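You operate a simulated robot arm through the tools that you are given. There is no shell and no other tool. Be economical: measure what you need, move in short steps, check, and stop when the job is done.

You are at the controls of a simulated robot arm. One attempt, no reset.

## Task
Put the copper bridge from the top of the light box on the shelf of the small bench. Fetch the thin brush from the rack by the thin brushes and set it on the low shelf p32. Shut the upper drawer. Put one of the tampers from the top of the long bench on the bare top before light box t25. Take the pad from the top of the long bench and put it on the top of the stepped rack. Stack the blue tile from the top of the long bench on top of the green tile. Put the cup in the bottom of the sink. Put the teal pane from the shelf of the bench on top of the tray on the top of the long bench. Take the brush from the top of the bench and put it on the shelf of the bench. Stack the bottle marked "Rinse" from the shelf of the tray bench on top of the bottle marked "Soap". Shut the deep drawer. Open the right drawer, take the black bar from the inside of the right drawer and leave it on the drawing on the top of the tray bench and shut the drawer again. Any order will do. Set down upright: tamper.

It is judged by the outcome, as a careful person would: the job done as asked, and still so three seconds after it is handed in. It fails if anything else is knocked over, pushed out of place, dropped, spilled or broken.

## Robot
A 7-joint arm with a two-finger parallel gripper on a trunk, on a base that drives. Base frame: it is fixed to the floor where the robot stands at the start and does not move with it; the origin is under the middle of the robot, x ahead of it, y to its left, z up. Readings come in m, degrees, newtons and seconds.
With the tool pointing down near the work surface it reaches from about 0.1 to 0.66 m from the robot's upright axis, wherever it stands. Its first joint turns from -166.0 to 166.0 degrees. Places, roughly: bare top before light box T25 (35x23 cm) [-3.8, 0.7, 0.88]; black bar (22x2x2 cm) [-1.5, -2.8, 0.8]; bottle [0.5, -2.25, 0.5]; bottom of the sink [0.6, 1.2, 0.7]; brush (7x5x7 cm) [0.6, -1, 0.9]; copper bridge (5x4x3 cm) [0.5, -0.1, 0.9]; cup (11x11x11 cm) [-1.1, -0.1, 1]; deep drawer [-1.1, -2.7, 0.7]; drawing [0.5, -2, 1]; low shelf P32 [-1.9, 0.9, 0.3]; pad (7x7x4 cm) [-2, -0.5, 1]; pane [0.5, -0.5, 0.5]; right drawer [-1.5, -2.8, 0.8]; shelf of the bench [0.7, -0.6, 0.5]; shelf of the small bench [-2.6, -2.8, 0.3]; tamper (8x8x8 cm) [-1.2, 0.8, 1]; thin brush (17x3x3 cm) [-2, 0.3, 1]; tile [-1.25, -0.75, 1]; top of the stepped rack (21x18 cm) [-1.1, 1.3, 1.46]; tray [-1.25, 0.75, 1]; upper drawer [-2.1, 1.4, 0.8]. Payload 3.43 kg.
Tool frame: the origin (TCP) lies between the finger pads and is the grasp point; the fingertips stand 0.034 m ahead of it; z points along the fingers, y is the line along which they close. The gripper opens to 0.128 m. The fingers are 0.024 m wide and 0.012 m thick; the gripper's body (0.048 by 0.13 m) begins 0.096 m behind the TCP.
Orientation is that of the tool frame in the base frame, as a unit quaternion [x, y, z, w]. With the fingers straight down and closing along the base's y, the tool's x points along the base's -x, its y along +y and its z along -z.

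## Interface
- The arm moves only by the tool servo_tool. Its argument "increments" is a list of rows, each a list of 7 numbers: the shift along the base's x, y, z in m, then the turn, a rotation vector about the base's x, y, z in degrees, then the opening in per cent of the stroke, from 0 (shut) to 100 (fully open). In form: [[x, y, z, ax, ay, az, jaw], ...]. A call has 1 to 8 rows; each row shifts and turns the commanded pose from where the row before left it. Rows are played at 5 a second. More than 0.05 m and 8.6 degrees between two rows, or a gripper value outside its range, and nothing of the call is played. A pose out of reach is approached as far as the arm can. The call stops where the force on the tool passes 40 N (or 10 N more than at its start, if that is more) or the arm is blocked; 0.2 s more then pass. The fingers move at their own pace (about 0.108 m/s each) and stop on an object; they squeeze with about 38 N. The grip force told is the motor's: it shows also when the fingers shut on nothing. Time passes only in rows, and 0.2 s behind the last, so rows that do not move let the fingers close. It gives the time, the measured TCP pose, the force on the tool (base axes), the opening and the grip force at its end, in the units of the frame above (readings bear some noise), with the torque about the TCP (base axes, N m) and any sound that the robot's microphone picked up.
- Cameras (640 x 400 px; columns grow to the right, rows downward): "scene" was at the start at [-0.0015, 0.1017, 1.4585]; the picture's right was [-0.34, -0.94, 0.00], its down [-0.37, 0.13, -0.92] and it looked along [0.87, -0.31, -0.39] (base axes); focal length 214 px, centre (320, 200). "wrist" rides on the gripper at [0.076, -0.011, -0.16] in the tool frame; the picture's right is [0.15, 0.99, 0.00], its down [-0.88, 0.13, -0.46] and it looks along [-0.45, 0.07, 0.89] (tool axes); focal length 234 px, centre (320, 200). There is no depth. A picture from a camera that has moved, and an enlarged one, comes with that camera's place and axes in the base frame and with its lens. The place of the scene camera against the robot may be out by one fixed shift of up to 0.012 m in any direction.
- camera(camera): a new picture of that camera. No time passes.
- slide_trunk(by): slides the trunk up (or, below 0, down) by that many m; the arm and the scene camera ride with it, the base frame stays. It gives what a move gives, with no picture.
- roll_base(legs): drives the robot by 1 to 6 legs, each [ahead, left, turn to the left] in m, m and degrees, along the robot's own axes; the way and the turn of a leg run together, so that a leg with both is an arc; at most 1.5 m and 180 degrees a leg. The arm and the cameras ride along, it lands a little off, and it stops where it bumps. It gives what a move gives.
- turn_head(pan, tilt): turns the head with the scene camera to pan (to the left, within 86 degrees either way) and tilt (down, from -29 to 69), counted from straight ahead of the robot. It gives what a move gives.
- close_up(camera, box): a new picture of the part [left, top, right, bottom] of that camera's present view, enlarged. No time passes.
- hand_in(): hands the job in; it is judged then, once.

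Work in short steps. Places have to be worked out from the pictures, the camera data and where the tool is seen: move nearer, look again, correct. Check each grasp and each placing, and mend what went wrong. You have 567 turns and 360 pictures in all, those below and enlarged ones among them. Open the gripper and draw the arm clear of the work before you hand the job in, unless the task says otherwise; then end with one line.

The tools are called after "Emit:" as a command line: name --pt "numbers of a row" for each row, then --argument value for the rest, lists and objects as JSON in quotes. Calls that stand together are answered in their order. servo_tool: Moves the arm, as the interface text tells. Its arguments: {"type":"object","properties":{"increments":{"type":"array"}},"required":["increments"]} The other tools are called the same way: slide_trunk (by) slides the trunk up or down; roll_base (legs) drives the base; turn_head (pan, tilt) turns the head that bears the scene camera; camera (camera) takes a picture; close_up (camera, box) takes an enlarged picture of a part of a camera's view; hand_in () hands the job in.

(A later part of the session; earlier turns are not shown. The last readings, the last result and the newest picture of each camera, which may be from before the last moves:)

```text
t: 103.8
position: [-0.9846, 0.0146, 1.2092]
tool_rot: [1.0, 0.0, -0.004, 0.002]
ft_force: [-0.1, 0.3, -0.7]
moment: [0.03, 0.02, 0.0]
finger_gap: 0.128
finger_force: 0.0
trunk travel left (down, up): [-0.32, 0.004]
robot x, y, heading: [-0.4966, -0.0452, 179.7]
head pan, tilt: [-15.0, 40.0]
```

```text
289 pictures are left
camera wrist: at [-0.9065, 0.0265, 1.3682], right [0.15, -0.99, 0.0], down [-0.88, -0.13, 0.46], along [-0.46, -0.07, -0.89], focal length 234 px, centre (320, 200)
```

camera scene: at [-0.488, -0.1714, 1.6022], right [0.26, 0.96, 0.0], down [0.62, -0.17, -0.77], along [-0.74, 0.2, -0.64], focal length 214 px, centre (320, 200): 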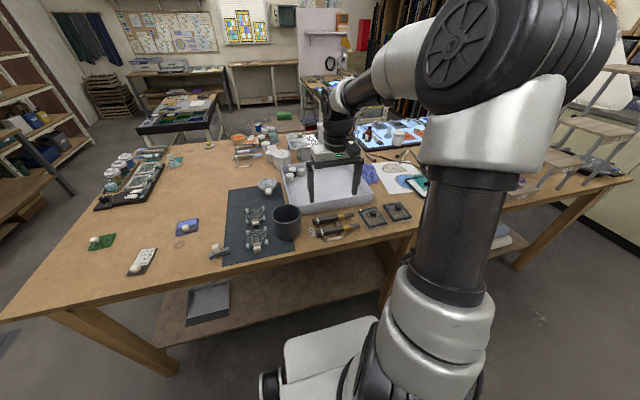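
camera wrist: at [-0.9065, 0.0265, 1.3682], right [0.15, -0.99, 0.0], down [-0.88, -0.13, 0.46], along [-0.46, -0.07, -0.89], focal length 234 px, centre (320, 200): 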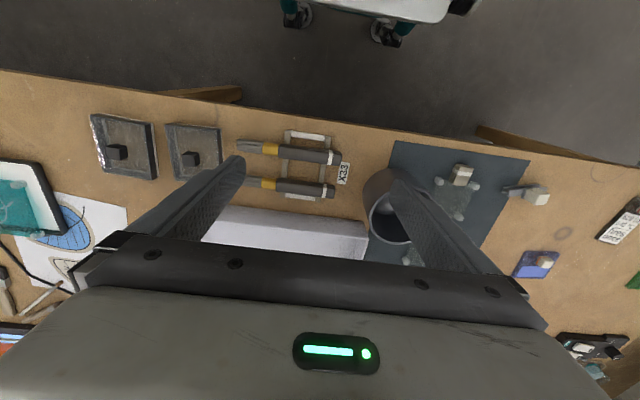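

The cup is at about (−1.107,−0.134). I drive 0.15 m further and take a clearer look.

Emit:
roll_base --legs '[[0, 0.2, 0]]'

Emit:
camera --camera "wrist"

Emit:
close_up --camera "scene" --box '[240, 150, 400, 250]'

```text
t: 106.3
position: [-0.9847, -0.1881, 1.2086]
tool_rot: [1.0, 0.0, -0.004, 0.002]
ft_force: [0.1, -0.1, -0.9]
moment: [0.01, 0.01, 0.01]
finger_gap: 0.1277
finger_force: 0.0
trunk travel left (down, up): [-0.32, 0.004]
robot x, y, heading: [-0.4961, -0.2469, 179.7]
head pan, tilt: [-15.0, 40.0]
```

```text
288 pictures are left
camera wrist: at [-0.9075, -0.1748, 1.3682], right [0.15, -0.99, 0.0], down [-0.88, -0.13, 0.46], along [-0.46, -0.07, -0.89], focal length 234 px, centre (320, 200)
```

wrist: 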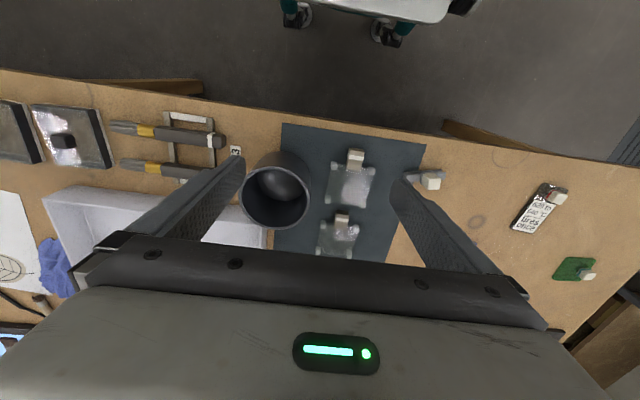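

```text
4.00 times, centred on (320, 200) of scene
camera zoom: at [-0.4888, -0.3725, 1.6022], right [0.26, 0.96, 0.0], down [0.62, -0.17, -0.77], along [-0.74, 0.2, -0.64], focal length 858 px, centre (320, 200)
```

zoom: 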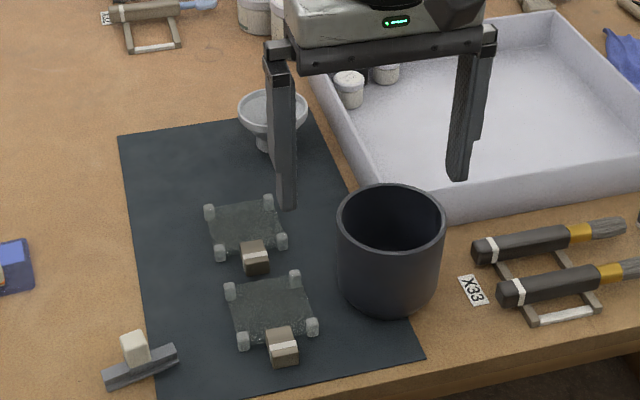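

Cup centre ≈ (−1.07,−0.136), rim z≈1.06. I'll pinch its −y wall with half-open fingers: move above first and check.

Emit:
servo_tool --pt "-0.03 0 -0.03 0 0 0 50" --pt "-0.03 0 -0.03 0 0 0 50" --pt "-0.025 -0.002 -0.03 0 0 0 50" --pt "0 0 0 0 0 0 50"

Emit:
camera --camera "wrist"

Emit:
close_up --camera "scene" --box '[240, 150, 400, 250]'

```text
t: 107.3
position: [-1.0702, -0.189, 1.1194]
tool_rot: [1.0, 0.0, -0.004, 0.003]
ft_force: [0.2, 0.0, -0.2]
moment: [0.01, -0.01, 0.02]
finger_gap: 0.0639
finger_force: 0.1
trunk travel left (down, up): [-0.32, 0.004]
robot x, y, heading: [-0.4967, -0.2472, 179.7]
head pan, tilt: [-15.0, 40.0]
```

```text
286 pictures are left
camera wrist: at [-0.9924, -0.1768, 1.2786], right [0.15, -0.99, 0.0], down [-0.88, -0.13, 0.46], along [-0.46, -0.07, -0.89], focal length 234 px, centre (320, 200)
```

wrist: 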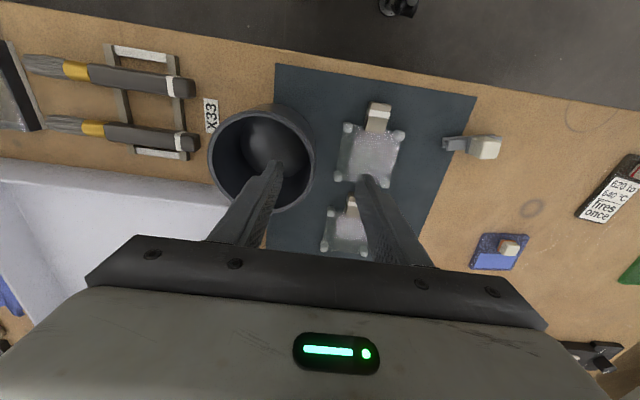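

```text
4.00 times, centred on (320, 200) of scene
camera zoom: at [-0.4889, -0.3723, 1.6022], right [0.26, 0.96, 0.0], down [0.62, -0.17, -0.77], along [-0.74, 0.2, -0.64], focal length 858 px, centre (320, 200)
```

zoom: 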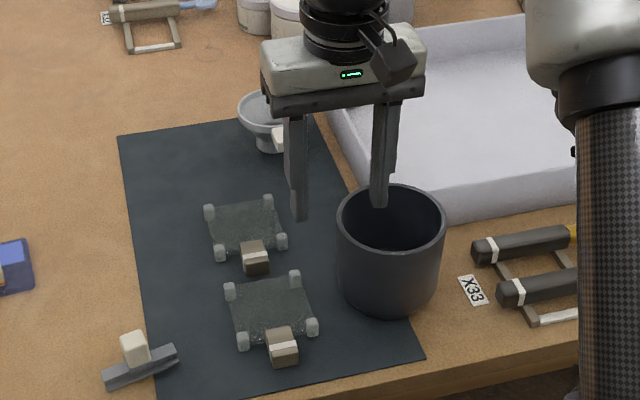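

Good alignment: centre (−1.072,−0.13). I lower over the wall and close.

Emit:
servo_tool --pt "0 0.003 -0.045 0 0 0 50" --pt "0 0 -0.045 0 0 0 50" --pt "0 0 0 0 0 0 50" --pt "0 0 0 0 0 0 0" --pt "0 0 0 0 0 0 0" --pt "0 0 0 0 0 0 0"

Emit:
camera --camera "wrist"

```text
t: 108.7
position: [-1.0716, -0.1849, 1.0312]
tool_rot: [1.0, 0.001, -0.008, 0.002]
ft_force: [-6.4, 5.6, 9.3]
moment: [1.07, 0.05, 0.57]
finger_gap: 0.0074
finger_force: 38.0
trunk travel left (down, up): [-0.32, 0.004]
robot x, y, heading: [-0.4958, -0.2454, 179.8]
head pan, tilt: [-15.0, 40.0]
```

```text
284 pictures are left
camera wrist: at [-0.9932, -0.173, 1.1904], right [0.15, -0.99, 0.0], down [-0.87, -0.13, 0.47], along [-0.46, -0.07, -0.88], focal length 234 px, centre (320, 200)
```

wrist: 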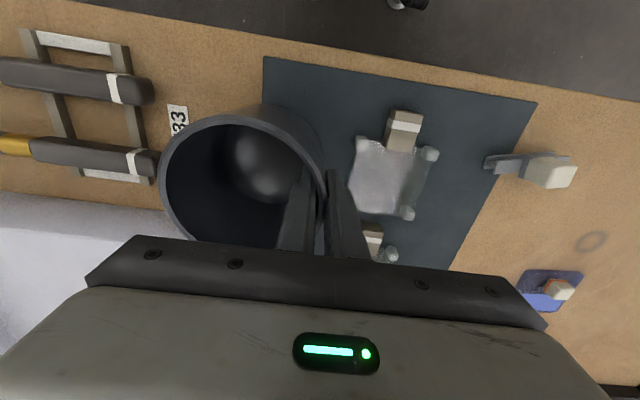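

Wall gripped (7.4 mm). I lift the cup straight up and check.

Emit:
servo_tool --pt "0 0 0.02 0 0 0 0" --pt "0 0 0.04 0 0 0 0" --pt "0 0 0.045 0 0 0 0" --pt "0 0 0.045 0 0 0 0" --pt "0 0 0.045 0 0 0 0" --pt "0 0 0.0 0 0 0 0"

Emit:
camera --camera "scene"

```text
t: 110.1
position: [-1.0705, -0.1871, 1.2253]
tool_rot: [1.0, 0.0, -0.005, 0.003]
ft_force: [-0.4, -0.3, -2.8]
moment: [-0.16, 0.03, 0.0]
finger_gap: 0.0071
finger_force: 38.2
trunk travel left (down, up): [-0.32, 0.004]
robot x, y, heading: [-0.4991, -0.2455, 179.6]
head pan, tilt: [-15.0, 40.0]
```

```text
283 pictures are left
camera scene: at [-0.4891, -0.3722, 1.6022], right [0.26, 0.96, 0.0], down [0.62, -0.17, -0.77], along [-0.74, 0.2, -0.64], focal length 214 px, centre (320, 200)
```

scene: 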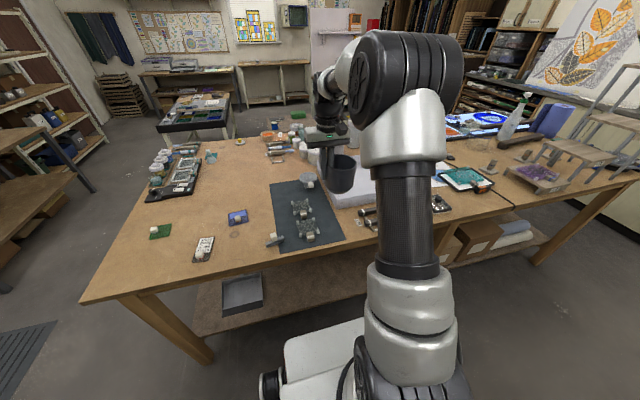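

The cup is held. I turn to face +x (turning right over free floor), then drive toward the sink.

Emit:
roll_base --legs '[[0.0, 0, -90], [0, 0, -90]]'

Emit:
turn_head --pan 20 --tilt 40

Emit:
roll_base --legs '[[0, 1.2, 0]]'

Emit:
camera --camera "scene"

```text
t: 118.4
position: [0.0747, -0.3132, 1.2253]
tool_rot: [0.004, 1.0, 0.002, 0.004]
ft_force: [-0.2, 0.3, -3.5]
moment: [0.17, -0.02, 0.01]
finger_gap: 0.0069
finger_force: 38.0
trunk travel left (down, up): [-0.32, 0.004]
robot x, y, heading: [-0.499, -0.2444, -0.6]
head pan, tilt: [-15.0, 40.0]
```

```text
t: 119.4
position: [0.0751, -0.3113, 1.2258]
tool_rot: [0.004, 1.0, 0.002, 0.004]
ft_force: [1.1, 0.4, -2.9]
moment: [0.16, 0.01, 0.01]
finger_gap: 0.0068
finger_force: 37.9
trunk travel left (down, up): [-0.32, 0.004]
robot x, y, heading: [-0.5007, -0.2463, -0.3]
head pan, tilt: [20.0, 40.0]
```

```text
t: 131.2
position: [0.0872, 0.8931, 1.2253]
tool_rot: [0.004, 1.0, 0.002, 0.004]
ft_force: [-0.6, 0.2, -3.3]
moment: [0.19, 0.0, 0.0]
finger_gap: 0.0067
finger_force: 38.0
trunk travel left (down, up): [-0.32, 0.004]
robot x, y, heading: [-0.4836, 0.9581, -0.6]
head pan, tilt: [20.0, 40.0]
```

```text
282 pictures are left
camera scene: at [-0.4902, 1.1199, 1.6022], right [0.33, -0.94, 0.0], down [-0.61, -0.21, -0.77], along [0.72, 0.25, -0.64], focal length 214 px, centre (320, 200)
```

scene: 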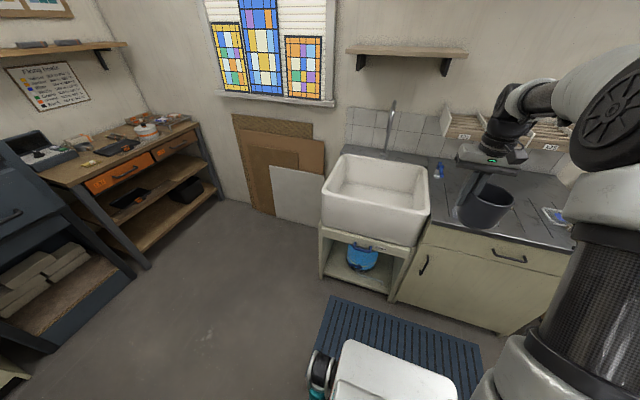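

Sink rim spans about x 0.30–0.75, y 0.90–1.38. The cup hangs 5.5 cm to −y of the TCP; I bring the TCP toward (0.5,1.19).

Emit:
roll_base --legs '[[0, 0.3, 0], [0.3, 0, 0]]'

Emit:
turn_head --pan 10 --tilt 50

Emit:
camera --camera "scene"

Emit:
camera --camera "wrist"

```text
t: 136.4
position: [0.3895, 1.1894, 1.2243]
tool_rot: [0.005, 1.0, 0.002, 0.005]
ft_force: [0.6, -0.2, -2.7]
moment: [0.17, 0.0, -0.02]
finger_gap: 0.0067
finger_force: 38.2
trunk travel left (down, up): [-0.32, 0.004]
robot x, y, heading: [-0.1837, 1.2582, -1.0]
head pan, tilt: [20.0, 40.0]
```

```text
t: 137.1
position: [0.3898, 1.1897, 1.2244]
tool_rot: [0.005, 1.0, 0.002, 0.004]
ft_force: [0.0, 1.2, -3.7]
moment: [0.18, 0.01, 0.03]
finger_gap: 0.0065
finger_force: 38.1
trunk travel left (down, up): [-0.32, 0.004]
robot x, y, heading: [-0.1798, 1.2581, -0.9]
head pan, tilt: [10.0, 50.0]
```

```text
281 pictures are left
camera scene: at [-0.1926, 1.4033, 1.5881], right [0.16, -0.99, 0.0], down [-0.76, -0.12, -0.64], along [0.63, 0.1, -0.77], focal length 214 px, centre (320, 200)
```

scene: 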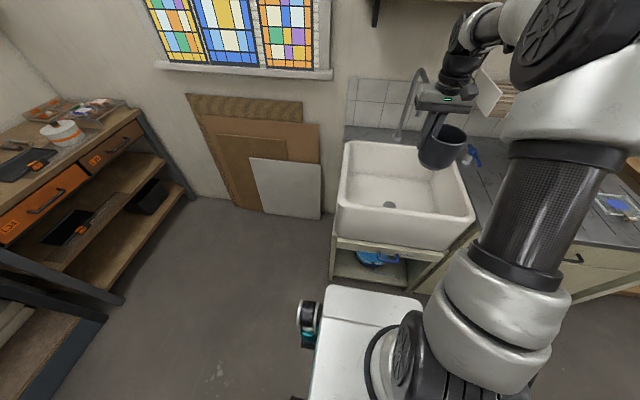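

```text
280 pictures are left
camera wrist: at [0.3123, 1.1786, 1.3836], right [-0.14, 0.99, 0.0], down [0.88, 0.12, 0.46], along [0.46, 0.07, -0.89], focal length 234 px, centre (320, 200)
```

wrist: 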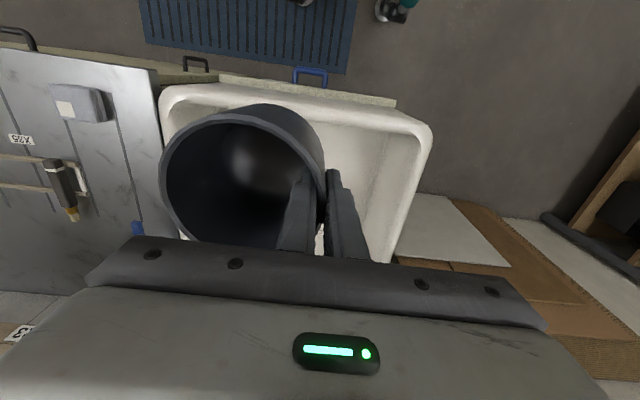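

I move the arm 8 cm ahead, so the cup is over the basin, then lower with the trunk.

Emit:
servo_tool --pt "0.04 0.01 0 0 0 0 0" --pt "0.04 0.01 0 0 0 0 0" --pt "0 0 0 0 0 0 0"

Emit:
slide_trunk --by -0.3

Emit:
camera --camera "scene"

Emit:
camera --camera "wrist"

```text
t: 137.9
position: [0.4687, 1.2094, 1.2254]
tool_rot: [0.007, 1.0, 0.001, 0.004]
ft_force: [-1.1, -1.0, -3.8]
moment: [0.11, 0.01, -0.01]
finger_gap: 0.007
finger_force: 38.0
trunk travel left (down, up): [-0.32, 0.004]
robot x, y, heading: [-0.1807, 1.2552, -0.8]
head pan, tilt: [10.0, 50.0]
```

```text
t: 140.9
position: [0.4692, 1.209, 0.9255]
tool_rot: [0.005, 1.0, 0.003, 0.005]
ft_force: [-0.2, 0.8, -3.7]
moment: [0.16, -0.01, 0.02]
finger_gap: 0.0067
finger_force: 37.8
trunk travel left (down, up): [-0.02, 0.304]
robot x, y, heading: [-0.1821, 1.259, -0.8]
head pan, tilt: [10.0, 50.0]
```

```text
279 pictures are left
camera scene: at [-0.1927, 1.4032, 1.2881], right [0.16, -0.99, 0.0], down [-0.76, -0.12, -0.64], along [0.63, 0.1, -0.77], focal length 214 px, centre (320, 200)
```

scene: 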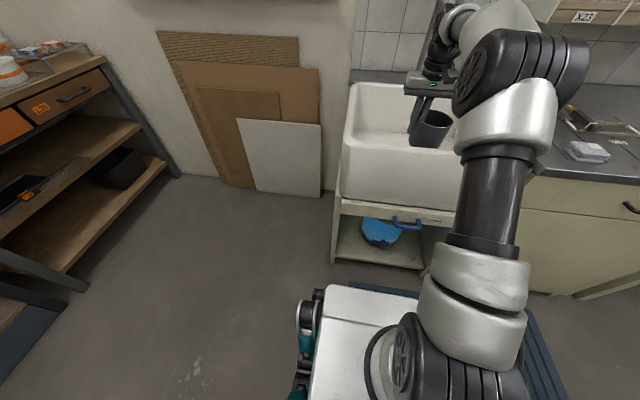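

```text
278 pictures are left
camera wrist: at [0.3921, 1.1991, 1.084], right [-0.14, 0.99, 0.0], down [0.88, 0.12, 0.46], along [0.46, 0.07, -0.89], focal length 234 px, centre (320, 200)
```

wrist: 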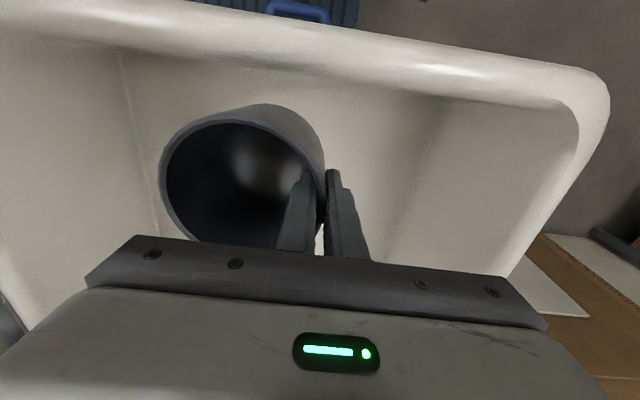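

The cup is inside the basin. I lower further towards the bottom with small steps.

Emit:
servo_tool --pt "0.01 0 -0.03 0 0 0 0" --pt "0.01 0 -0.03 0 0 0 0" --pt "0 0 -0.025 0 0 0 0" --pt "0 0 -0.01 0 0 0 0" --pt "0 0 0 0 0 0 0"

Emit:
camera --camera "wrist"

```text
t: 142.1
position: [0.4879, 1.2106, 0.8295]
tool_rot: [0.005, 1.0, 0.001, 0.004]
ft_force: [-1.7, -0.4, -3.1]
moment: [0.16, 0.05, 0.0]
finger_gap: 0.0071
finger_force: 37.7
trunk travel left (down, up): [-0.02, 0.304]
robot x, y, heading: [-0.1818, 1.2544, -1.2]
head pan, tilt: [10.0, 50.0]
```

```text
277 pictures are left
camera wrist: at [0.4113, 1.1991, 0.988], right [-0.14, 0.99, 0.0], down [0.88, 0.12, 0.46], along [0.46, 0.07, -0.89], focal length 234 px, centre (320, 200)
```

wrist: 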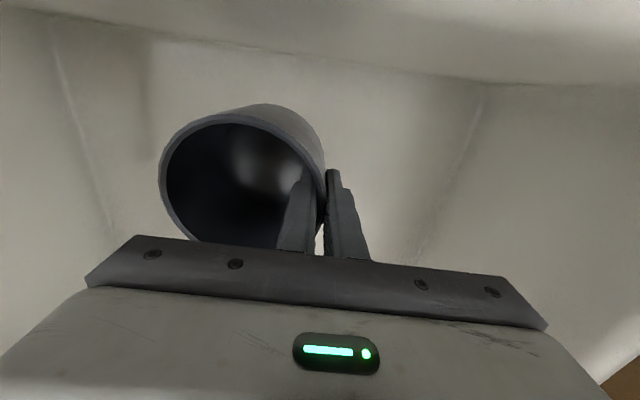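

Still free. I continue down in 8 mm rows.

Emit:
servo_tool --pt "0 0 -0.008 0 0 0 0" --pt "0 0 -0.008 0 0 0 0" --pt "0 0 -0.008 0 0 0 0" --pt "0 0 0 0 0 0 0"

```text
t: 143.1
position: [0.4892, 1.2106, 0.806]
tool_rot: [0.005, 1.0, 0.002, 0.005]
ft_force: [-0.4, -0.6, -3.7]
moment: [0.15, 0.01, 0.02]
finger_gap: 0.0069
finger_force: 38.0
trunk travel left (down, up): [-0.02, 0.304]
robot x, y, heading: [-0.1867, 1.2566, -1.1]
head pan, tilt: [10.0, 50.0]
```

Emit:
servo_tool --pt "0 0 -0.006 0 0 0 0" --pt "0 0 -0.006 0 0 0 0" --pt "0 0 0 0 0 0 0"

```text
t: 143.9
position: [0.4892, 1.2105, 0.7931]
tool_rot: [0.005, 1.0, 0.003, 0.004]
ft_force: [0.5, 0.1, -4.3]
moment: [0.17, -0.05, -0.03]
finger_gap: 0.0064
finger_force: 37.7
trunk travel left (down, up): [-0.02, 0.304]
robot x, y, heading: [-0.182, 1.2572, -0.9]
head pan, tilt: [10.0, 50.0]
```

Still hanging; further down.

Emit:
servo_tool --pt "0 0 -0.006 0 0 0 0" --pt "0 0 -0.006 0 0 0 0" --pt "0 0 0 0 0 0 0"

Emit:
camera --camera "scene"

```text
t: 144.7
position: [0.49, 1.2099, 0.7811]
tool_rot: [0.005, 1.0, 0.003, 0.005]
ft_force: [-0.3, -0.2, -4.7]
moment: [0.15, 0.0, 0.02]
finger_gap: 0.0068
finger_force: 38.2
trunk travel left (down, up): [-0.02, 0.304]
robot x, y, heading: [-0.1793, 1.2559, -0.9]
head pan, tilt: [10.0, 50.0]
```

```text
276 pictures are left
camera scene: at [-0.1927, 1.4032, 1.288], right [0.16, -0.99, 0.0], down [-0.76, -0.12, -0.64], along [0.63, 0.1, -0.77], focal length 214 px, centre (320, 200)
```

scene: 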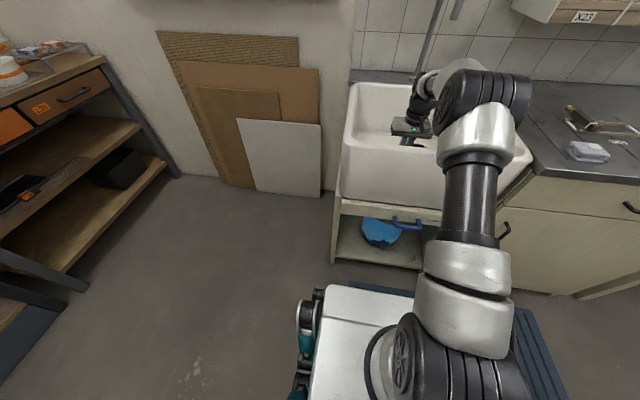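

Emit:
servo_tool --pt "0 0 -0.006 0 0 0 0" --pt "0 0 -0.006 0 0 0 0" --pt "0 0 0 0 0 0 0"

Emit:
servo_tool --pt "0 0 -0.006 0 0 0 0" --pt "0 0 0 0 0 0 0"

```text
t: 145.5
position: [0.4886, 1.2088, 0.7699]
tool_rot: [0.005, 1.0, 0.003, 0.004]
ft_force: [0.1, 0.3, -3.8]
moment: [0.17, 0.02, 0.02]
finger_gap: 0.0068
finger_force: 37.6
trunk travel left (down, up): [-0.02, 0.304]
robot x, y, heading: [-0.1808, 1.252, -0.8]
head pan, tilt: [10.0, 50.0]
```

```text
t: 146.1
position: [0.4889, 1.2083, 0.7638]
tool_rot: [0.006, 1.0, 0.002, 0.004]
ft_force: [0.2, 0.5, -3.2]
moment: [0.18, -0.02, -0.02]
finger_gap: 0.0068
finger_force: 38.0
trunk travel left (down, up): [-0.02, 0.304]
robot x, y, heading: [-0.183, 1.2584, -0.7]
head pan, tilt: [10.0, 50.0]
```

Emit:
servo_tool --pt "0 0 -0.006 0 0 0 0" --pt "0 0 -0.006 0 0 0 0" --pt "0 0 0 0 0 0 0"

Emit:
camera --camera "wrist"

```text
t: 146.9
position: [0.4901, 1.2114, 0.7578]
tool_rot: [0.005, 1.0, 0.002, 0.01]
ft_force: [0.5, 6.9, 32.9]
moment: [-2.32, 0.06, -0.23]
finger_gap: 0.0084
finger_force: 38.7
trunk travel left (down, up): [-0.02, 0.304]
robot x, y, heading: [-0.1834, 1.254, -0.9]
head pan, tilt: [10.0, 50.0]
```

```text
275 pictures are left
camera wrist: at [0.4112, 1.2007, 0.9153], right [-0.14, 0.99, 0.0], down [0.87, 0.12, 0.47], along [0.47, 0.07, -0.88], focal length 234 px, centre (320, 200)
```

wrist: 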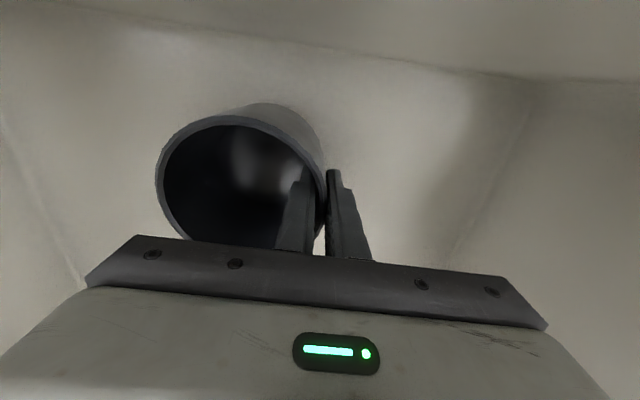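

Bottom reached. I relieve 5 mm, open, and lift out.

Emit:
servo_tool --pt "0 0 0.006 0 0 0 0" --pt "0 0 0 0 0 0 30" --pt "0 0 0 0 0 0 50" --pt "0 0 0 0 0 0 50" --pt "0 0 0.045 0 0 0 50" --pt "0 0 0.045 0 0 0 50" --pt "0 0 0.045 0 0 0 50" --pt "0 0 0.045 0 0 0 50"

Emit:
slide_trunk --by 0.28

Emit:
camera --camera "wrist"

```text
t: 148.7
position: [0.4882, 1.2097, 0.9383]
tool_rot: [0.005, 1.0, 0.002, 0.003]
ft_force: [-0.1, 0.0, -0.2]
moment: [-0.04, 0.03, -0.02]
finger_gap: 0.064
finger_force: 0.0
trunk travel left (down, up): [-0.02, 0.304]
robot x, y, heading: [-0.1833, 1.259, -1.0]
head pan, tilt: [10.0, 50.0]
```

```text
t: 151.5
position: [0.4884, 1.2099, 1.2178]
tool_rot: [0.005, 1.0, 0.003, 0.004]
ft_force: [0.4, 0.7, -0.8]
moment: [0.0, -0.05, 0.0]
finger_gap: 0.064
finger_force: 0.0
trunk travel left (down, up): [-0.3, 0.024]
robot x, y, heading: [-0.1774, 1.2569, -0.9]
head pan, tilt: [10.0, 50.0]
```

```text
274 pictures are left
camera wrist: at [0.4111, 1.1985, 1.3767], right [-0.14, 0.99, 0.0], down [0.88, 0.12, 0.46], along [0.46, 0.07, -0.89], focal length 234 px, centre (320, 200)
```

wrist: 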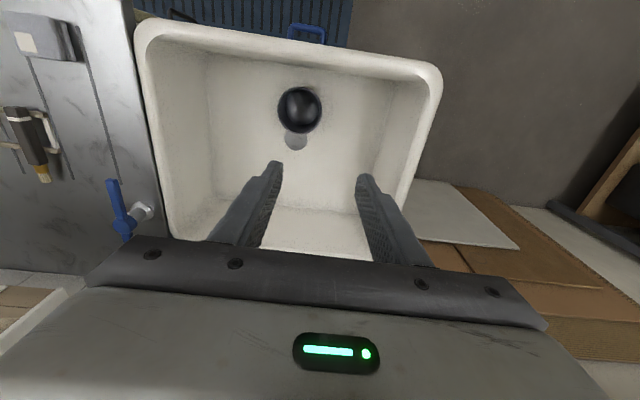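

The cup stands in the sink. Next the tiles: I drive back to the long bench and face it.

Emit:
roll_base --legs '[[-0.32, 0, 1], [0, -1.5, 0], [0, -0.25, 0], [0, 0, 90], [0, 0, 90]]'

Emit:
turn_head --pan 0 --tilt 45

Emit:
camera --camera "scene"

Emit:
camera --camera "wrist"

```text
t: 178.1
position: [-1.175, -0.4245, 1.217]
tool_rot: [1.0, -0.001, -0.005, 0.002]
ft_force: [0.2, -0.7, 0.0]
moment: [-0.01, 0.02, -0.01]
finger_gap: 0.0643
finger_force: 0.1
trunk travel left (down, up): [-0.3, 0.024]
robot x, y, heading: [-0.5029, -0.4666, 179.8]
head pan, tilt: [10.0, 50.0]
```

```text
t: 178.8
position: [-1.1758, -0.4246, 1.2179]
tool_rot: [1.0, -0.001, -0.005, 0.001]
ft_force: [0.2, 0.6, 0.5]
moment: [0.0, 0.03, -0.02]
finger_gap: 0.0637
finger_force: 0.2
trunk travel left (down, up): [-0.3, 0.024]
robot x, y, heading: [-0.5042, -0.4658, 179.9]
head pan, tilt: [0.0, 45.0]
```

```text
273 pictures are left
camera scene: at [-0.4945, -0.6128, 1.5749], right [0.01, 1.0, 0.0], down [0.71, 0.0, -0.71], along [-0.71, 0.0, -0.71], focal length 214 px, centre (320, 200)
```

scene: 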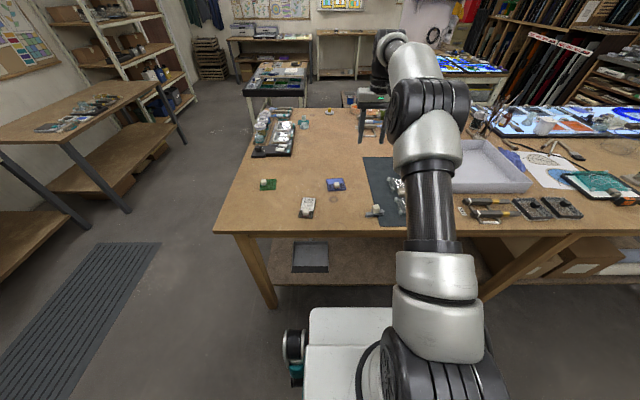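

```text
272 pictures are left
camera wrist: at [-1.0976, -0.4124, 1.3767], right [0.15, -0.99, 0.0], down [-0.88, -0.13, 0.46], along [-0.46, -0.07, -0.89], focal length 234 px, centre (320, 200)
```

wrist: 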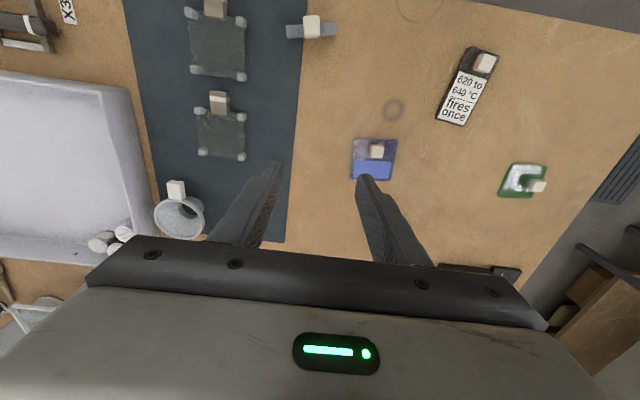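

I zoom in on both tiles to see their knobs.

Emit:
close_up --camera "scene" --box '[250, 165, 360, 225]'

Emit:
close_up --camera "wrist" --box '[330, 110, 570, 230]'

```text
5.82 times, centred on (305, 195) of scene
camera zoom: at [-0.4945, -0.6128, 1.5749], right [0.01, 1.0, 0.0], down [0.71, 0.0, -0.71], along [-0.71, 0.0, -0.71], focal length 1248 px, centre (407, 229)
```

zoom: 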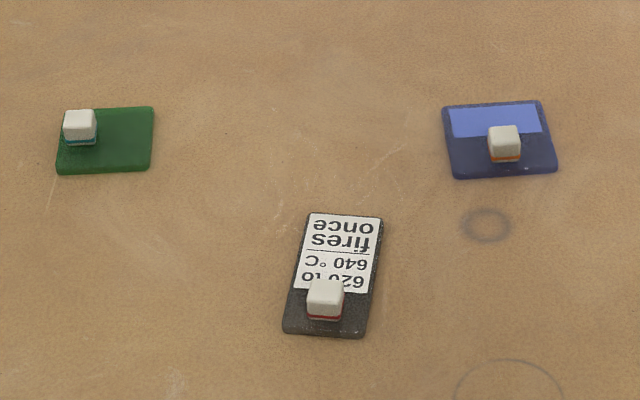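

```text
2.67 times, centred on (450, 170) of wrist
camera zoom: at [-1.0976, -0.4124, 1.3767], right [0.15, -0.99, 0.0], down [-0.88, -0.13, 0.46], along [-0.46, -0.07, -0.89], focal length 624 px, centre (-27, 280)
```

zoom: 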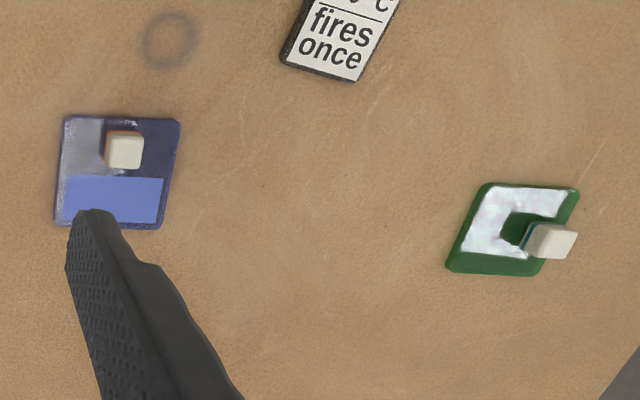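

Both tiles carry an offset knob. I move above the blue tile for accurate measurement.

Emit:
servo_tool --pt "0.0 -0.045 -0.02 0 0 3.2 50" --pt "0.0 -0.045 -0.02 0 0 3.2 50" --pt "0.03 -0.02 -0.03 0 0 0 50" --pt "0 0 -0.03 0 0 0 50" --pt "0 0 0 0 0 0 50"

Emit:
camera --camera "wrist"

Emit:
close_up --camera "wrist" --box '[250, 90, 410, 190]'

```text
t: 180.0
position: [-1.146, -0.5352, 1.1169]
tool_rot: [0.998, 0.055, -0.005, 0.002]
ft_force: [-0.6, 0.6, 0.1]
moment: [-0.03, -0.06, 0.03]
finger_gap: 0.0637
finger_force: 0.1
trunk travel left (down, up): [-0.3, 0.024]
robot x, y, heading: [-0.5035, -0.4679, 179.6]
head pan, tilt: [0.0, 45.0]
```

```text
269 pictures are left
camera wrist: at [-1.0693, -0.5133, 1.2752], right [0.25, -0.97, 0.0], down [-0.86, -0.22, 0.46], along [-0.45, -0.12, -0.89], focal length 234 px, centre (320, 200)
```

wrist: 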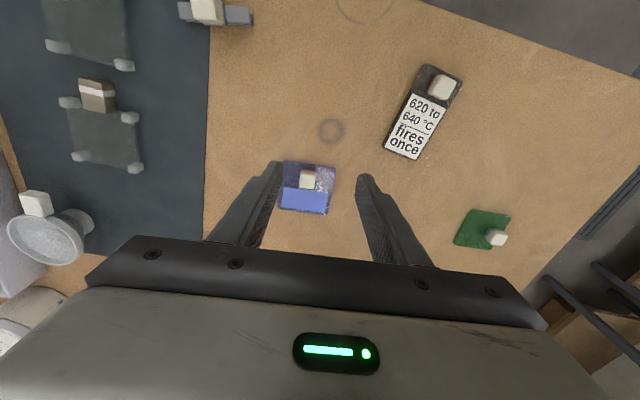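

```text
4.00 times, centred on (330, 140) of wrist
camera zoom: at [-1.0693, -0.5133, 1.2752], right [0.25, -0.97, 0.0], down [-0.86, -0.22, 0.46], along [-0.45, -0.12, -0.89], focal length 937 px, centre (280, 440)
```

zoom: 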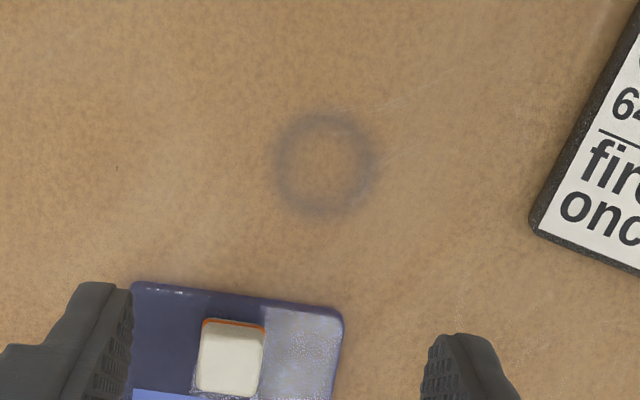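

Blue knob top at about (−1.191,−0.529); tile ≈7.6 cm. I go down over the knob.

Emit:
servo_tool --pt "-0.045 0.006 0 0 0 0 50" --pt "0 0 -0.04 0 0 0 50" --pt "0 0 -0.04 0 0 0 50" --pt "0 0 0 0 0 0 50"

Emit:
camera --camera "wrist"

```text
t: 181.0
position: [-1.1906, -0.5286, 1.0378]
tool_rot: [0.998, 0.055, -0.004, 0.001]
ft_force: [0.1, 0.2, 0.4]
moment: [-0.02, -0.03, 0.03]
finger_gap: 0.0641
finger_force: 0.0
trunk travel left (down, up): [-0.3, 0.024]
robot x, y, heading: [-0.508, -0.4637, 179.6]
head pan, tilt: [0.0, 45.0]
```

```text
267 pictures are left
camera wrist: at [-1.1147, -0.5078, 1.1964], right [0.25, -0.97, 0.0], down [-0.86, -0.22, 0.46], along [-0.45, -0.12, -0.89], focal length 234 px, centre (320, 200)
```

wrist: 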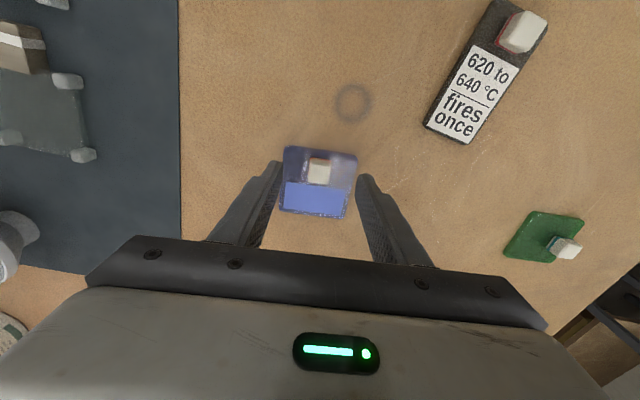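

Centred on the knob. Descend and close.

Emit:
servo_tool --pt "0 0 -0.025 0 0 0 50" --pt "0 0 -0.02 0 0 0 50" --pt "0 0 0 0 0 0 0" --pt "0 0 0 0 0 0 0" --pt "0 0 0 0 0 0 0"

Emit:
servo_tool --pt "0 0 0.03 0 0 0 0" --pt "0 0 0.04 0 0 0 0" --pt "0 0 0.04 0 0 0 0" --pt "0 0 0.0 0 0 0 0"

Emit:
camera --camera "wrist"

```text
t: 182.2
position: [-1.1891, -0.5289, 0.9926]
tool_rot: [0.998, 0.055, -0.005, 0.001]
ft_force: [0.2, -0.3, -0.5]
moment: [0.01, -0.03, 0.0]
finger_gap: 0.021
finger_force: 38.2
trunk travel left (down, up): [-0.3, 0.024]
robot x, y, heading: [-0.5057, -0.467, 179.4]
head pan, tilt: [0.0, 45.0]
```

```text
t: 183.2
position: [-1.1904, -0.5302, 1.1043]
tool_rot: [0.998, 0.056, -0.004, 0.002]
ft_force: [0.2, -0.4, -0.2]
moment: [-0.03, -0.02, 0.03]
finger_gap: 0.0209
finger_force: 38.1
trunk travel left (down, up): [-0.3, 0.024]
robot x, y, heading: [-0.5014, -0.4685, 179.8]
head pan, tilt: [0.0, 45.0]
```

```text
266 pictures are left
camera wrist: at [-1.115, -0.5084, 1.2623], right [0.25, -0.97, 0.0], down [-0.86, -0.22, 0.46], along [-0.45, -0.12, -0.89], focal length 234 px, centre (320, 200)
```

wrist: 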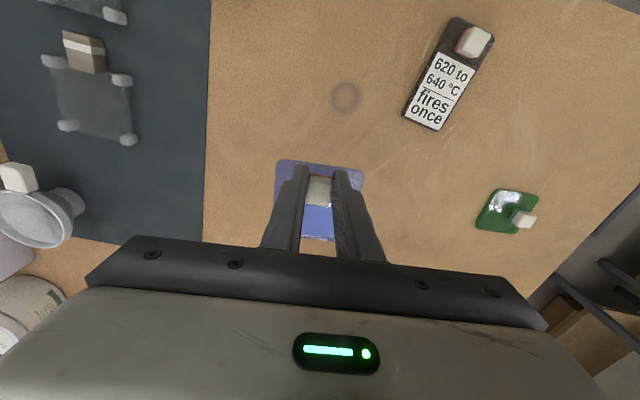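

Held. I move nearer the green tile to measure it with the wrist camera.

Emit:
servo_tool --pt "0 -0.045 0 0 0 0 0" --pt "0 -0.045 0 0 0 0 0" --pt "-0.02 -0.045 0 0 0 0 0" --pt "-0.02 -0.045 -0.0 0 0 0 0" --pt "0 0.0 -0.0 0 0 0 0"

Emit:
camera --camera "wrist"

Emit:
close_up --camera "wrist" --box '[360, 130, 520, 230]'

```text
t: 184.4
position: [-1.1918, -0.6942, 1.0991]
tool_rot: [0.998, 0.055, -0.004, 0.003]
ft_force: [0.4, -0.6, -1.4]
moment: [0.03, 0.01, -0.01]
finger_gap: 0.0211
finger_force: 38.2
out of reach, approached as far as the arm can: row 3, 4
trunk travel left (down, up): [-0.3, 0.024]
robot x, y, heading: [-0.5013, -0.4663, 179.5]
head pan, tilt: [0.0, 45.0]
```

```text
265 pictures are left
camera wrist: at [-1.1159, -0.6735, 1.2568], right [0.25, -0.97, 0.0], down [-0.86, -0.22, 0.46], along [-0.45, -0.12, -0.89], focal length 234 px, centre (320, 200)
```

wrist: 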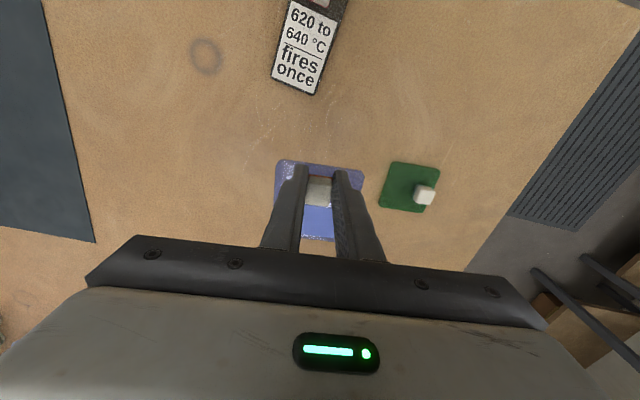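

```text
4.00 times, centred on (440, 180) of wrist
camera zoom: at [-1.1159, -0.6735, 1.2568], right [0.25, -0.97, 0.0], down [-0.86, -0.22, 0.46], along [-0.45, -0.12, -0.89], focal length 937 px, centre (-160, 280)
```

zoom: 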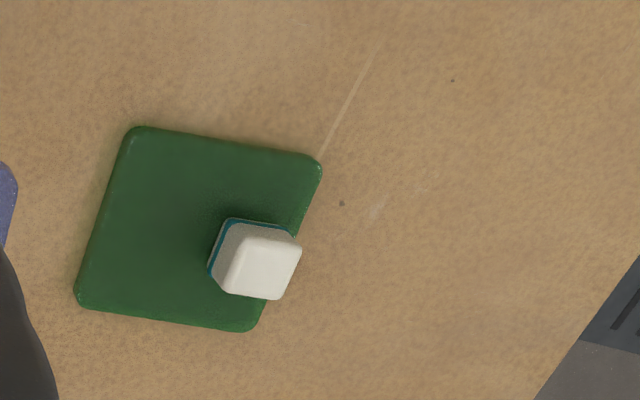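

Green tile is ≈6.7 cm, centre (−1.220,−0.831), knob near (−1.22,−0.850). I zoom on the held blue tile to know its centre relative to the tool.

Emit:
close_up --camera "wrist" --box '[240, 140, 400, 260]'

Emit:
roll_base --legs '[[0, 0.19, 0]]'

Emit:
close_up --camera "wrist" --box '[240, 120, 400, 220]'

Emit:
close_up --camera "scene" --box '[290, 165, 400, 225]'

```text
3.33 times, centred on (320, 200) of wrist
camera zoom: at [-1.1159, -0.6735, 1.2568], right [0.25, -0.97, 0.0], down [-0.86, -0.22, 0.46], along [-0.45, -0.12, -0.89], focal length 781 px, centre (320, 200)
```

zoom: 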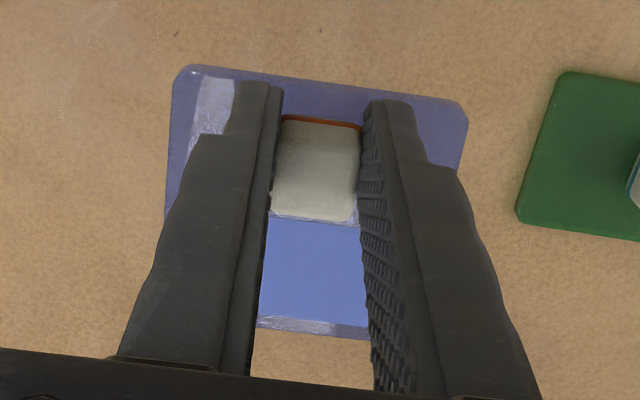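

```text
t: 186.8
position: [-1.1935, -0.8809, 1.0986]
tool_rot: [0.999, 0.054, -0.004, 0.002]
ft_force: [0.4, -0.1, -0.7]
moment: [0.01, -0.02, 0.01]
finger_gap: 0.021
finger_force: 38.2
trunk travel left (down, up): [-0.3, 0.024]
robot x, y, heading: [-0.4992, -0.6551, 179.5]
head pan, tilt: [0.0, 45.0]
```

```text
4.00 times, centred on (320, 170) of wrist
camera zoom: at [-1.1179, -0.8609, 1.2566], right [0.25, -0.97, 0.0], down [-0.86, -0.22, 0.46], along [-0.45, -0.12, -0.89], focal length 937 px, centre (320, 320)
```

zoom: 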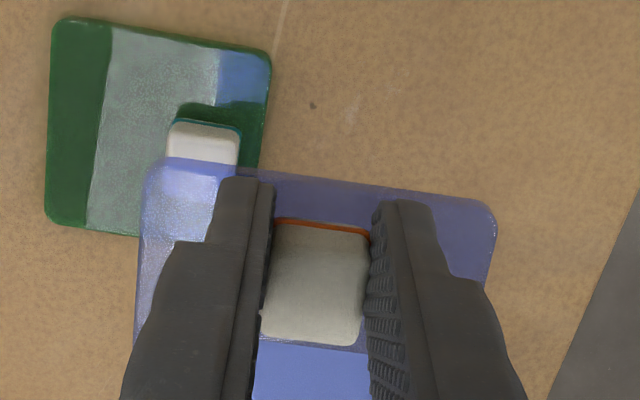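

```text
5.82 times, centred on (345, 195) of scene
camera zoom: at [-0.4961, -0.8015, 1.5749], right [0.01, 1.0, 0.0], down [0.71, -0.01, -0.71], along [-0.71, 0.01, -0.71], focal length 1248 px, centre (174, 229)
```

zoom: 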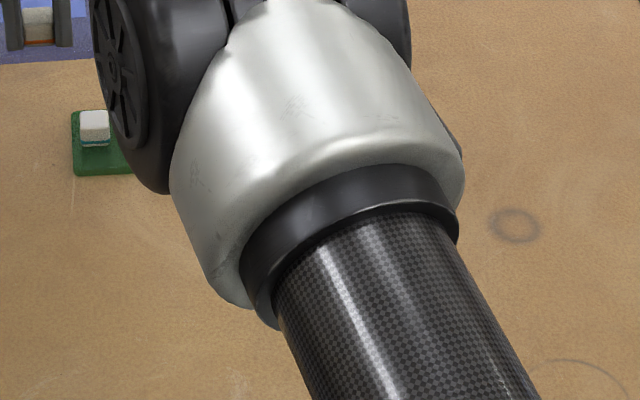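

Blue's centre of mass is about 2.7 cm behind the TCP; the green knob's centre is (−1.221,−0.849). The blue tile will rest on the green's knob, balanced; target TCP (−1.194,−0.845). I position and lower.

Emit:
servo_tool --pt "-0.0008 0.036 0 0 0 0 0" --pt "0 0 -0.03 0 0 0 0" --pt "0 0 -0.02 0 0 0 0" --pt "0 0 0 0 0 0 0"

Emit:
camera --camera "wrist"

Emit:
close_up --camera "scene" --box '[280, 155, 390, 225]'

```text
t: 187.8
position: [-1.1955, -0.8452, 1.0481]
tool_rot: [0.999, 0.054, -0.005, 0.002]
ft_force: [-0.2, 0.1, -1.4]
moment: [-0.01, -0.03, -0.03]
finger_gap: 0.0212
finger_force: 37.6
trunk travel left (down, up): [-0.3, 0.024]
robot x, y, heading: [-0.5055, -0.6543, 179.7]
head pan, tilt: [0.0, 45.0]
```

```text
260 pictures are left
camera wrist: at [-1.1191, -0.8246, 1.2061], right [0.25, -0.97, 0.0], down [-0.86, -0.22, 0.46], along [-0.45, -0.12, -0.89], focal length 234 px, centre (320, 200)
```

wrist: 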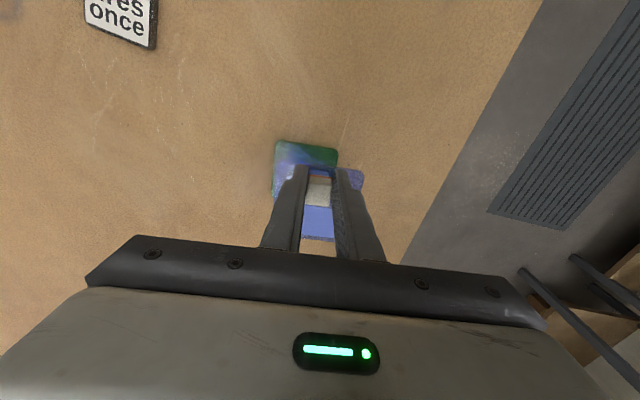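

```text
5.71 times, centred on (335, 190) of scene
camera zoom: at [-0.4961, -0.8013, 1.575], right [0.01, 1.0, 0.0], down [0.71, -0.01, -0.71], along [-0.71, 0.01, -0.71], focal length 1226 px, centre (234, 257)
```

zoom: 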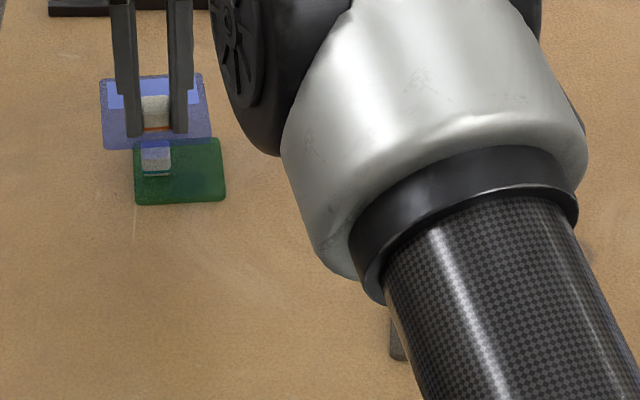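

Aligned in y in the scene view too. I lower in small steps until contact.

Emit:
servo_tool --pt "0.001 0 -0.006 0 0 0 0" --pt "0 0 -0.004 0 0 0 0" --pt "0 0 0 0 0 0 0"

Emit:
servo_tool --pt "0 0 -0.003 0 0 0 0" --pt "0 0 0 0 0 0 0"

Emit:
close_up --camera "scene" --box '[280, 155, 390, 225]'

```text
t: 188.6
position: [-1.1937, -0.8454, 1.0377]
tool_rot: [0.999, 0.054, -0.004, 0.002]
ft_force: [0.9, 0.0, -0.4]
moment: [-0.04, -0.06, -0.01]
finger_gap: 0.0209
finger_force: 38.5
trunk travel left (down, up): [-0.3, 0.024]
robot x, y, heading: [-0.5053, -0.6557, 179.6]
head pan, tilt: [0.0, 45.0]
```

```text
t: 189.2
position: [-1.1938, -0.8448, 1.0363]
tool_rot: [0.999, 0.054, -0.004, 0.003]
ft_force: [0.2, 0.8, 0.0]
moment: [-0.03, -0.03, 0.01]
finger_gap: 0.021
finger_force: 38.1
trunk travel left (down, up): [-0.3, 0.024]
robot x, y, heading: [-0.504, -0.6485, 179.6]
head pan, tilt: [0.0, 45.0]
```

```text
5.71 times, centred on (335, 190) of scene
camera zoom: at [-0.4961, -0.8014, 1.5749], right [0.01, 1.0, 0.0], down [0.71, -0.01, -0.71], along [-0.71, 0.01, -0.71], focal length 1226 px, centre (234, 257)
```

zoom: 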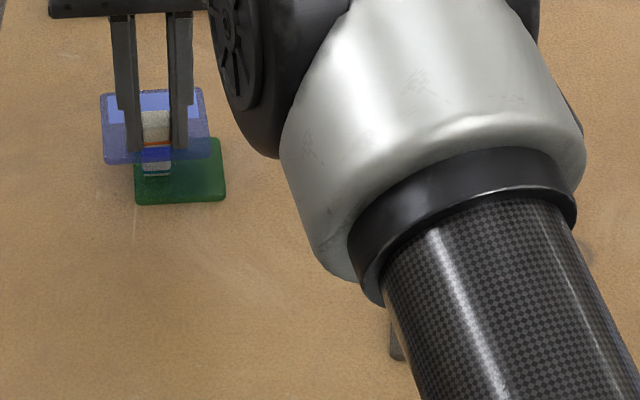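

Emit:
servo_tool --pt "0 0 -0.003 0 0 0 0" --pt "0 0 0 0 0 0 0"

Emit:
servo_tool --pt "0 0 -0.002 0 0 0 0" --pt "0 0 0 0 0 0 0"

Emit:
servo_tool --pt "0 0 -0.002 0 0 0 0" --pt "0 0 0 0 0 0 0"

```text
t: 189.8
position: [-1.1936, -0.8452, 1.0316]
tool_rot: [0.999, 0.054, -0.004, 0.002]
ft_force: [0.2, 0.1, -1.5]
moment: [-0.01, 0.0, -0.02]
finger_gap: 0.0212
finger_force: 38.1
trunk travel left (down, up): [-0.3, 0.024]
robot x, y, heading: [-0.5042, -0.6499, 179.5]
head pan, tilt: [0.0, 45.0]
```

```text
t: 190.4
position: [-1.1935, -0.8441, 1.0291]
tool_rot: [0.999, 0.054, -0.004, 0.003]
ft_force: [0.7, 0.7, -0.1]
moment: [-0.02, -0.01, 0.01]
finger_gap: 0.0214
finger_force: 37.7
trunk travel left (down, up): [-0.3, 0.024]
robot x, y, heading: [-0.5083, -0.6552, 179.9]
head pan, tilt: [0.0, 45.0]
```

```text
t: 191.0
position: [-1.1927, -0.845, 1.0282]
tool_rot: [0.999, 0.054, -0.004, 0.002]
ft_force: [-0.1, -0.6, -0.7]
moment: [0.0, -0.03, 0.0]
finger_gap: 0.0209
finger_force: 38.2
trunk travel left (down, up): [-0.3, 0.024]
robot x, y, heading: [-0.5061, -0.6552, 179.7]
head pan, tilt: [0.0, 45.0]
```

Emit:
servo_tool --pt "0 0 -0.002 0 0 0 0" --pt "0 0 0 0 0 0 0"

Emit:
servo_tool --pt "0 0 -0.002 0 0 0 0" --pt "0 0 0 0 0 0 0"

Emit:
close_up --camera "scene" --box '[290, 165, 330, 195]'

```text
t: 191.6
position: [-1.1939, -0.8461, 1.0258]
tool_rot: [0.999, 0.054, -0.004, 0.002]
ft_force: [0.6, -0.5, -0.9]
moment: [0.02, -0.02, 0.02]
finger_gap: 0.0212
finger_force: 38.3
trunk travel left (down, up): [-0.3, 0.024]
robot x, y, heading: [-0.5003, -0.6513, 179.6]
head pan, tilt: [0.0, 45.0]
```

```text
t: 192.2
position: [-1.193, -0.8446, 1.024]
tool_rot: [0.999, 0.054, -0.004, 0.002]
ft_force: [-0.8, -0.6, -0.6]
moment: [0.03, -0.03, -0.01]
finger_gap: 0.0208
finger_force: 37.9
trunk travel left (down, up): [-0.3, 0.024]
robot x, y, heading: [-0.5011, -0.656, 179.5]
head pan, tilt: [0.0, 45.0]
```

```text
13.33 times, centred on (310, 180) of scene
camera zoom: at [-0.4961, -0.8014, 1.5749], right [0.01, 1.0, 0.0], down [0.71, -0.01, -0.71], along [-0.71, 0.01, -0.71], focal length 2860 px, centre (453, 467)
```

zoom: 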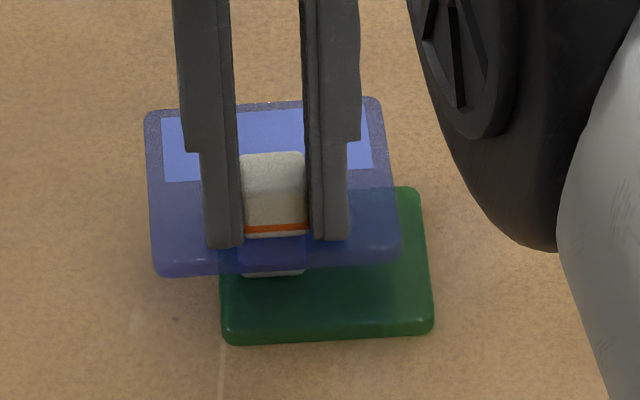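

Emit:
servo_tool --pt "0 0 -0.002 0 0 0 0" --pt "0 0 0 0 0 0 0"

Emit:
servo_tool --pt "0 0 -0.002 0 0 0 0" --pt "0 0 0 0 0 0 0"

```text
t: 192.8
position: [-1.194, -0.8457, 1.0228]
tool_rot: [0.999, 0.054, -0.005, 0.002]
ft_force: [0.3, -0.3, -1.3]
moment: [-0.06, -0.03, 0.0]
finger_gap: 0.0209
finger_force: 38.7
trunk travel left (down, up): [-0.3, 0.024]
robot x, y, heading: [-0.5082, -0.6571, 179.8]
head pan, tilt: [0.0, 45.0]
```

```text
t: 193.4
position: [-1.1924, -0.8448, 1.0207]
tool_rot: [0.998, 0.055, -0.004, 0.002]
ft_force: [0.7, -0.9, -1.0]
moment: [-0.04, -0.04, -0.03]
finger_gap: 0.0208
finger_force: 38.0
trunk travel left (down, up): [-0.3, 0.024]
robot x, y, heading: [-0.5039, -0.6542, 179.7]
head pan, tilt: [0.0, 45.0]
```

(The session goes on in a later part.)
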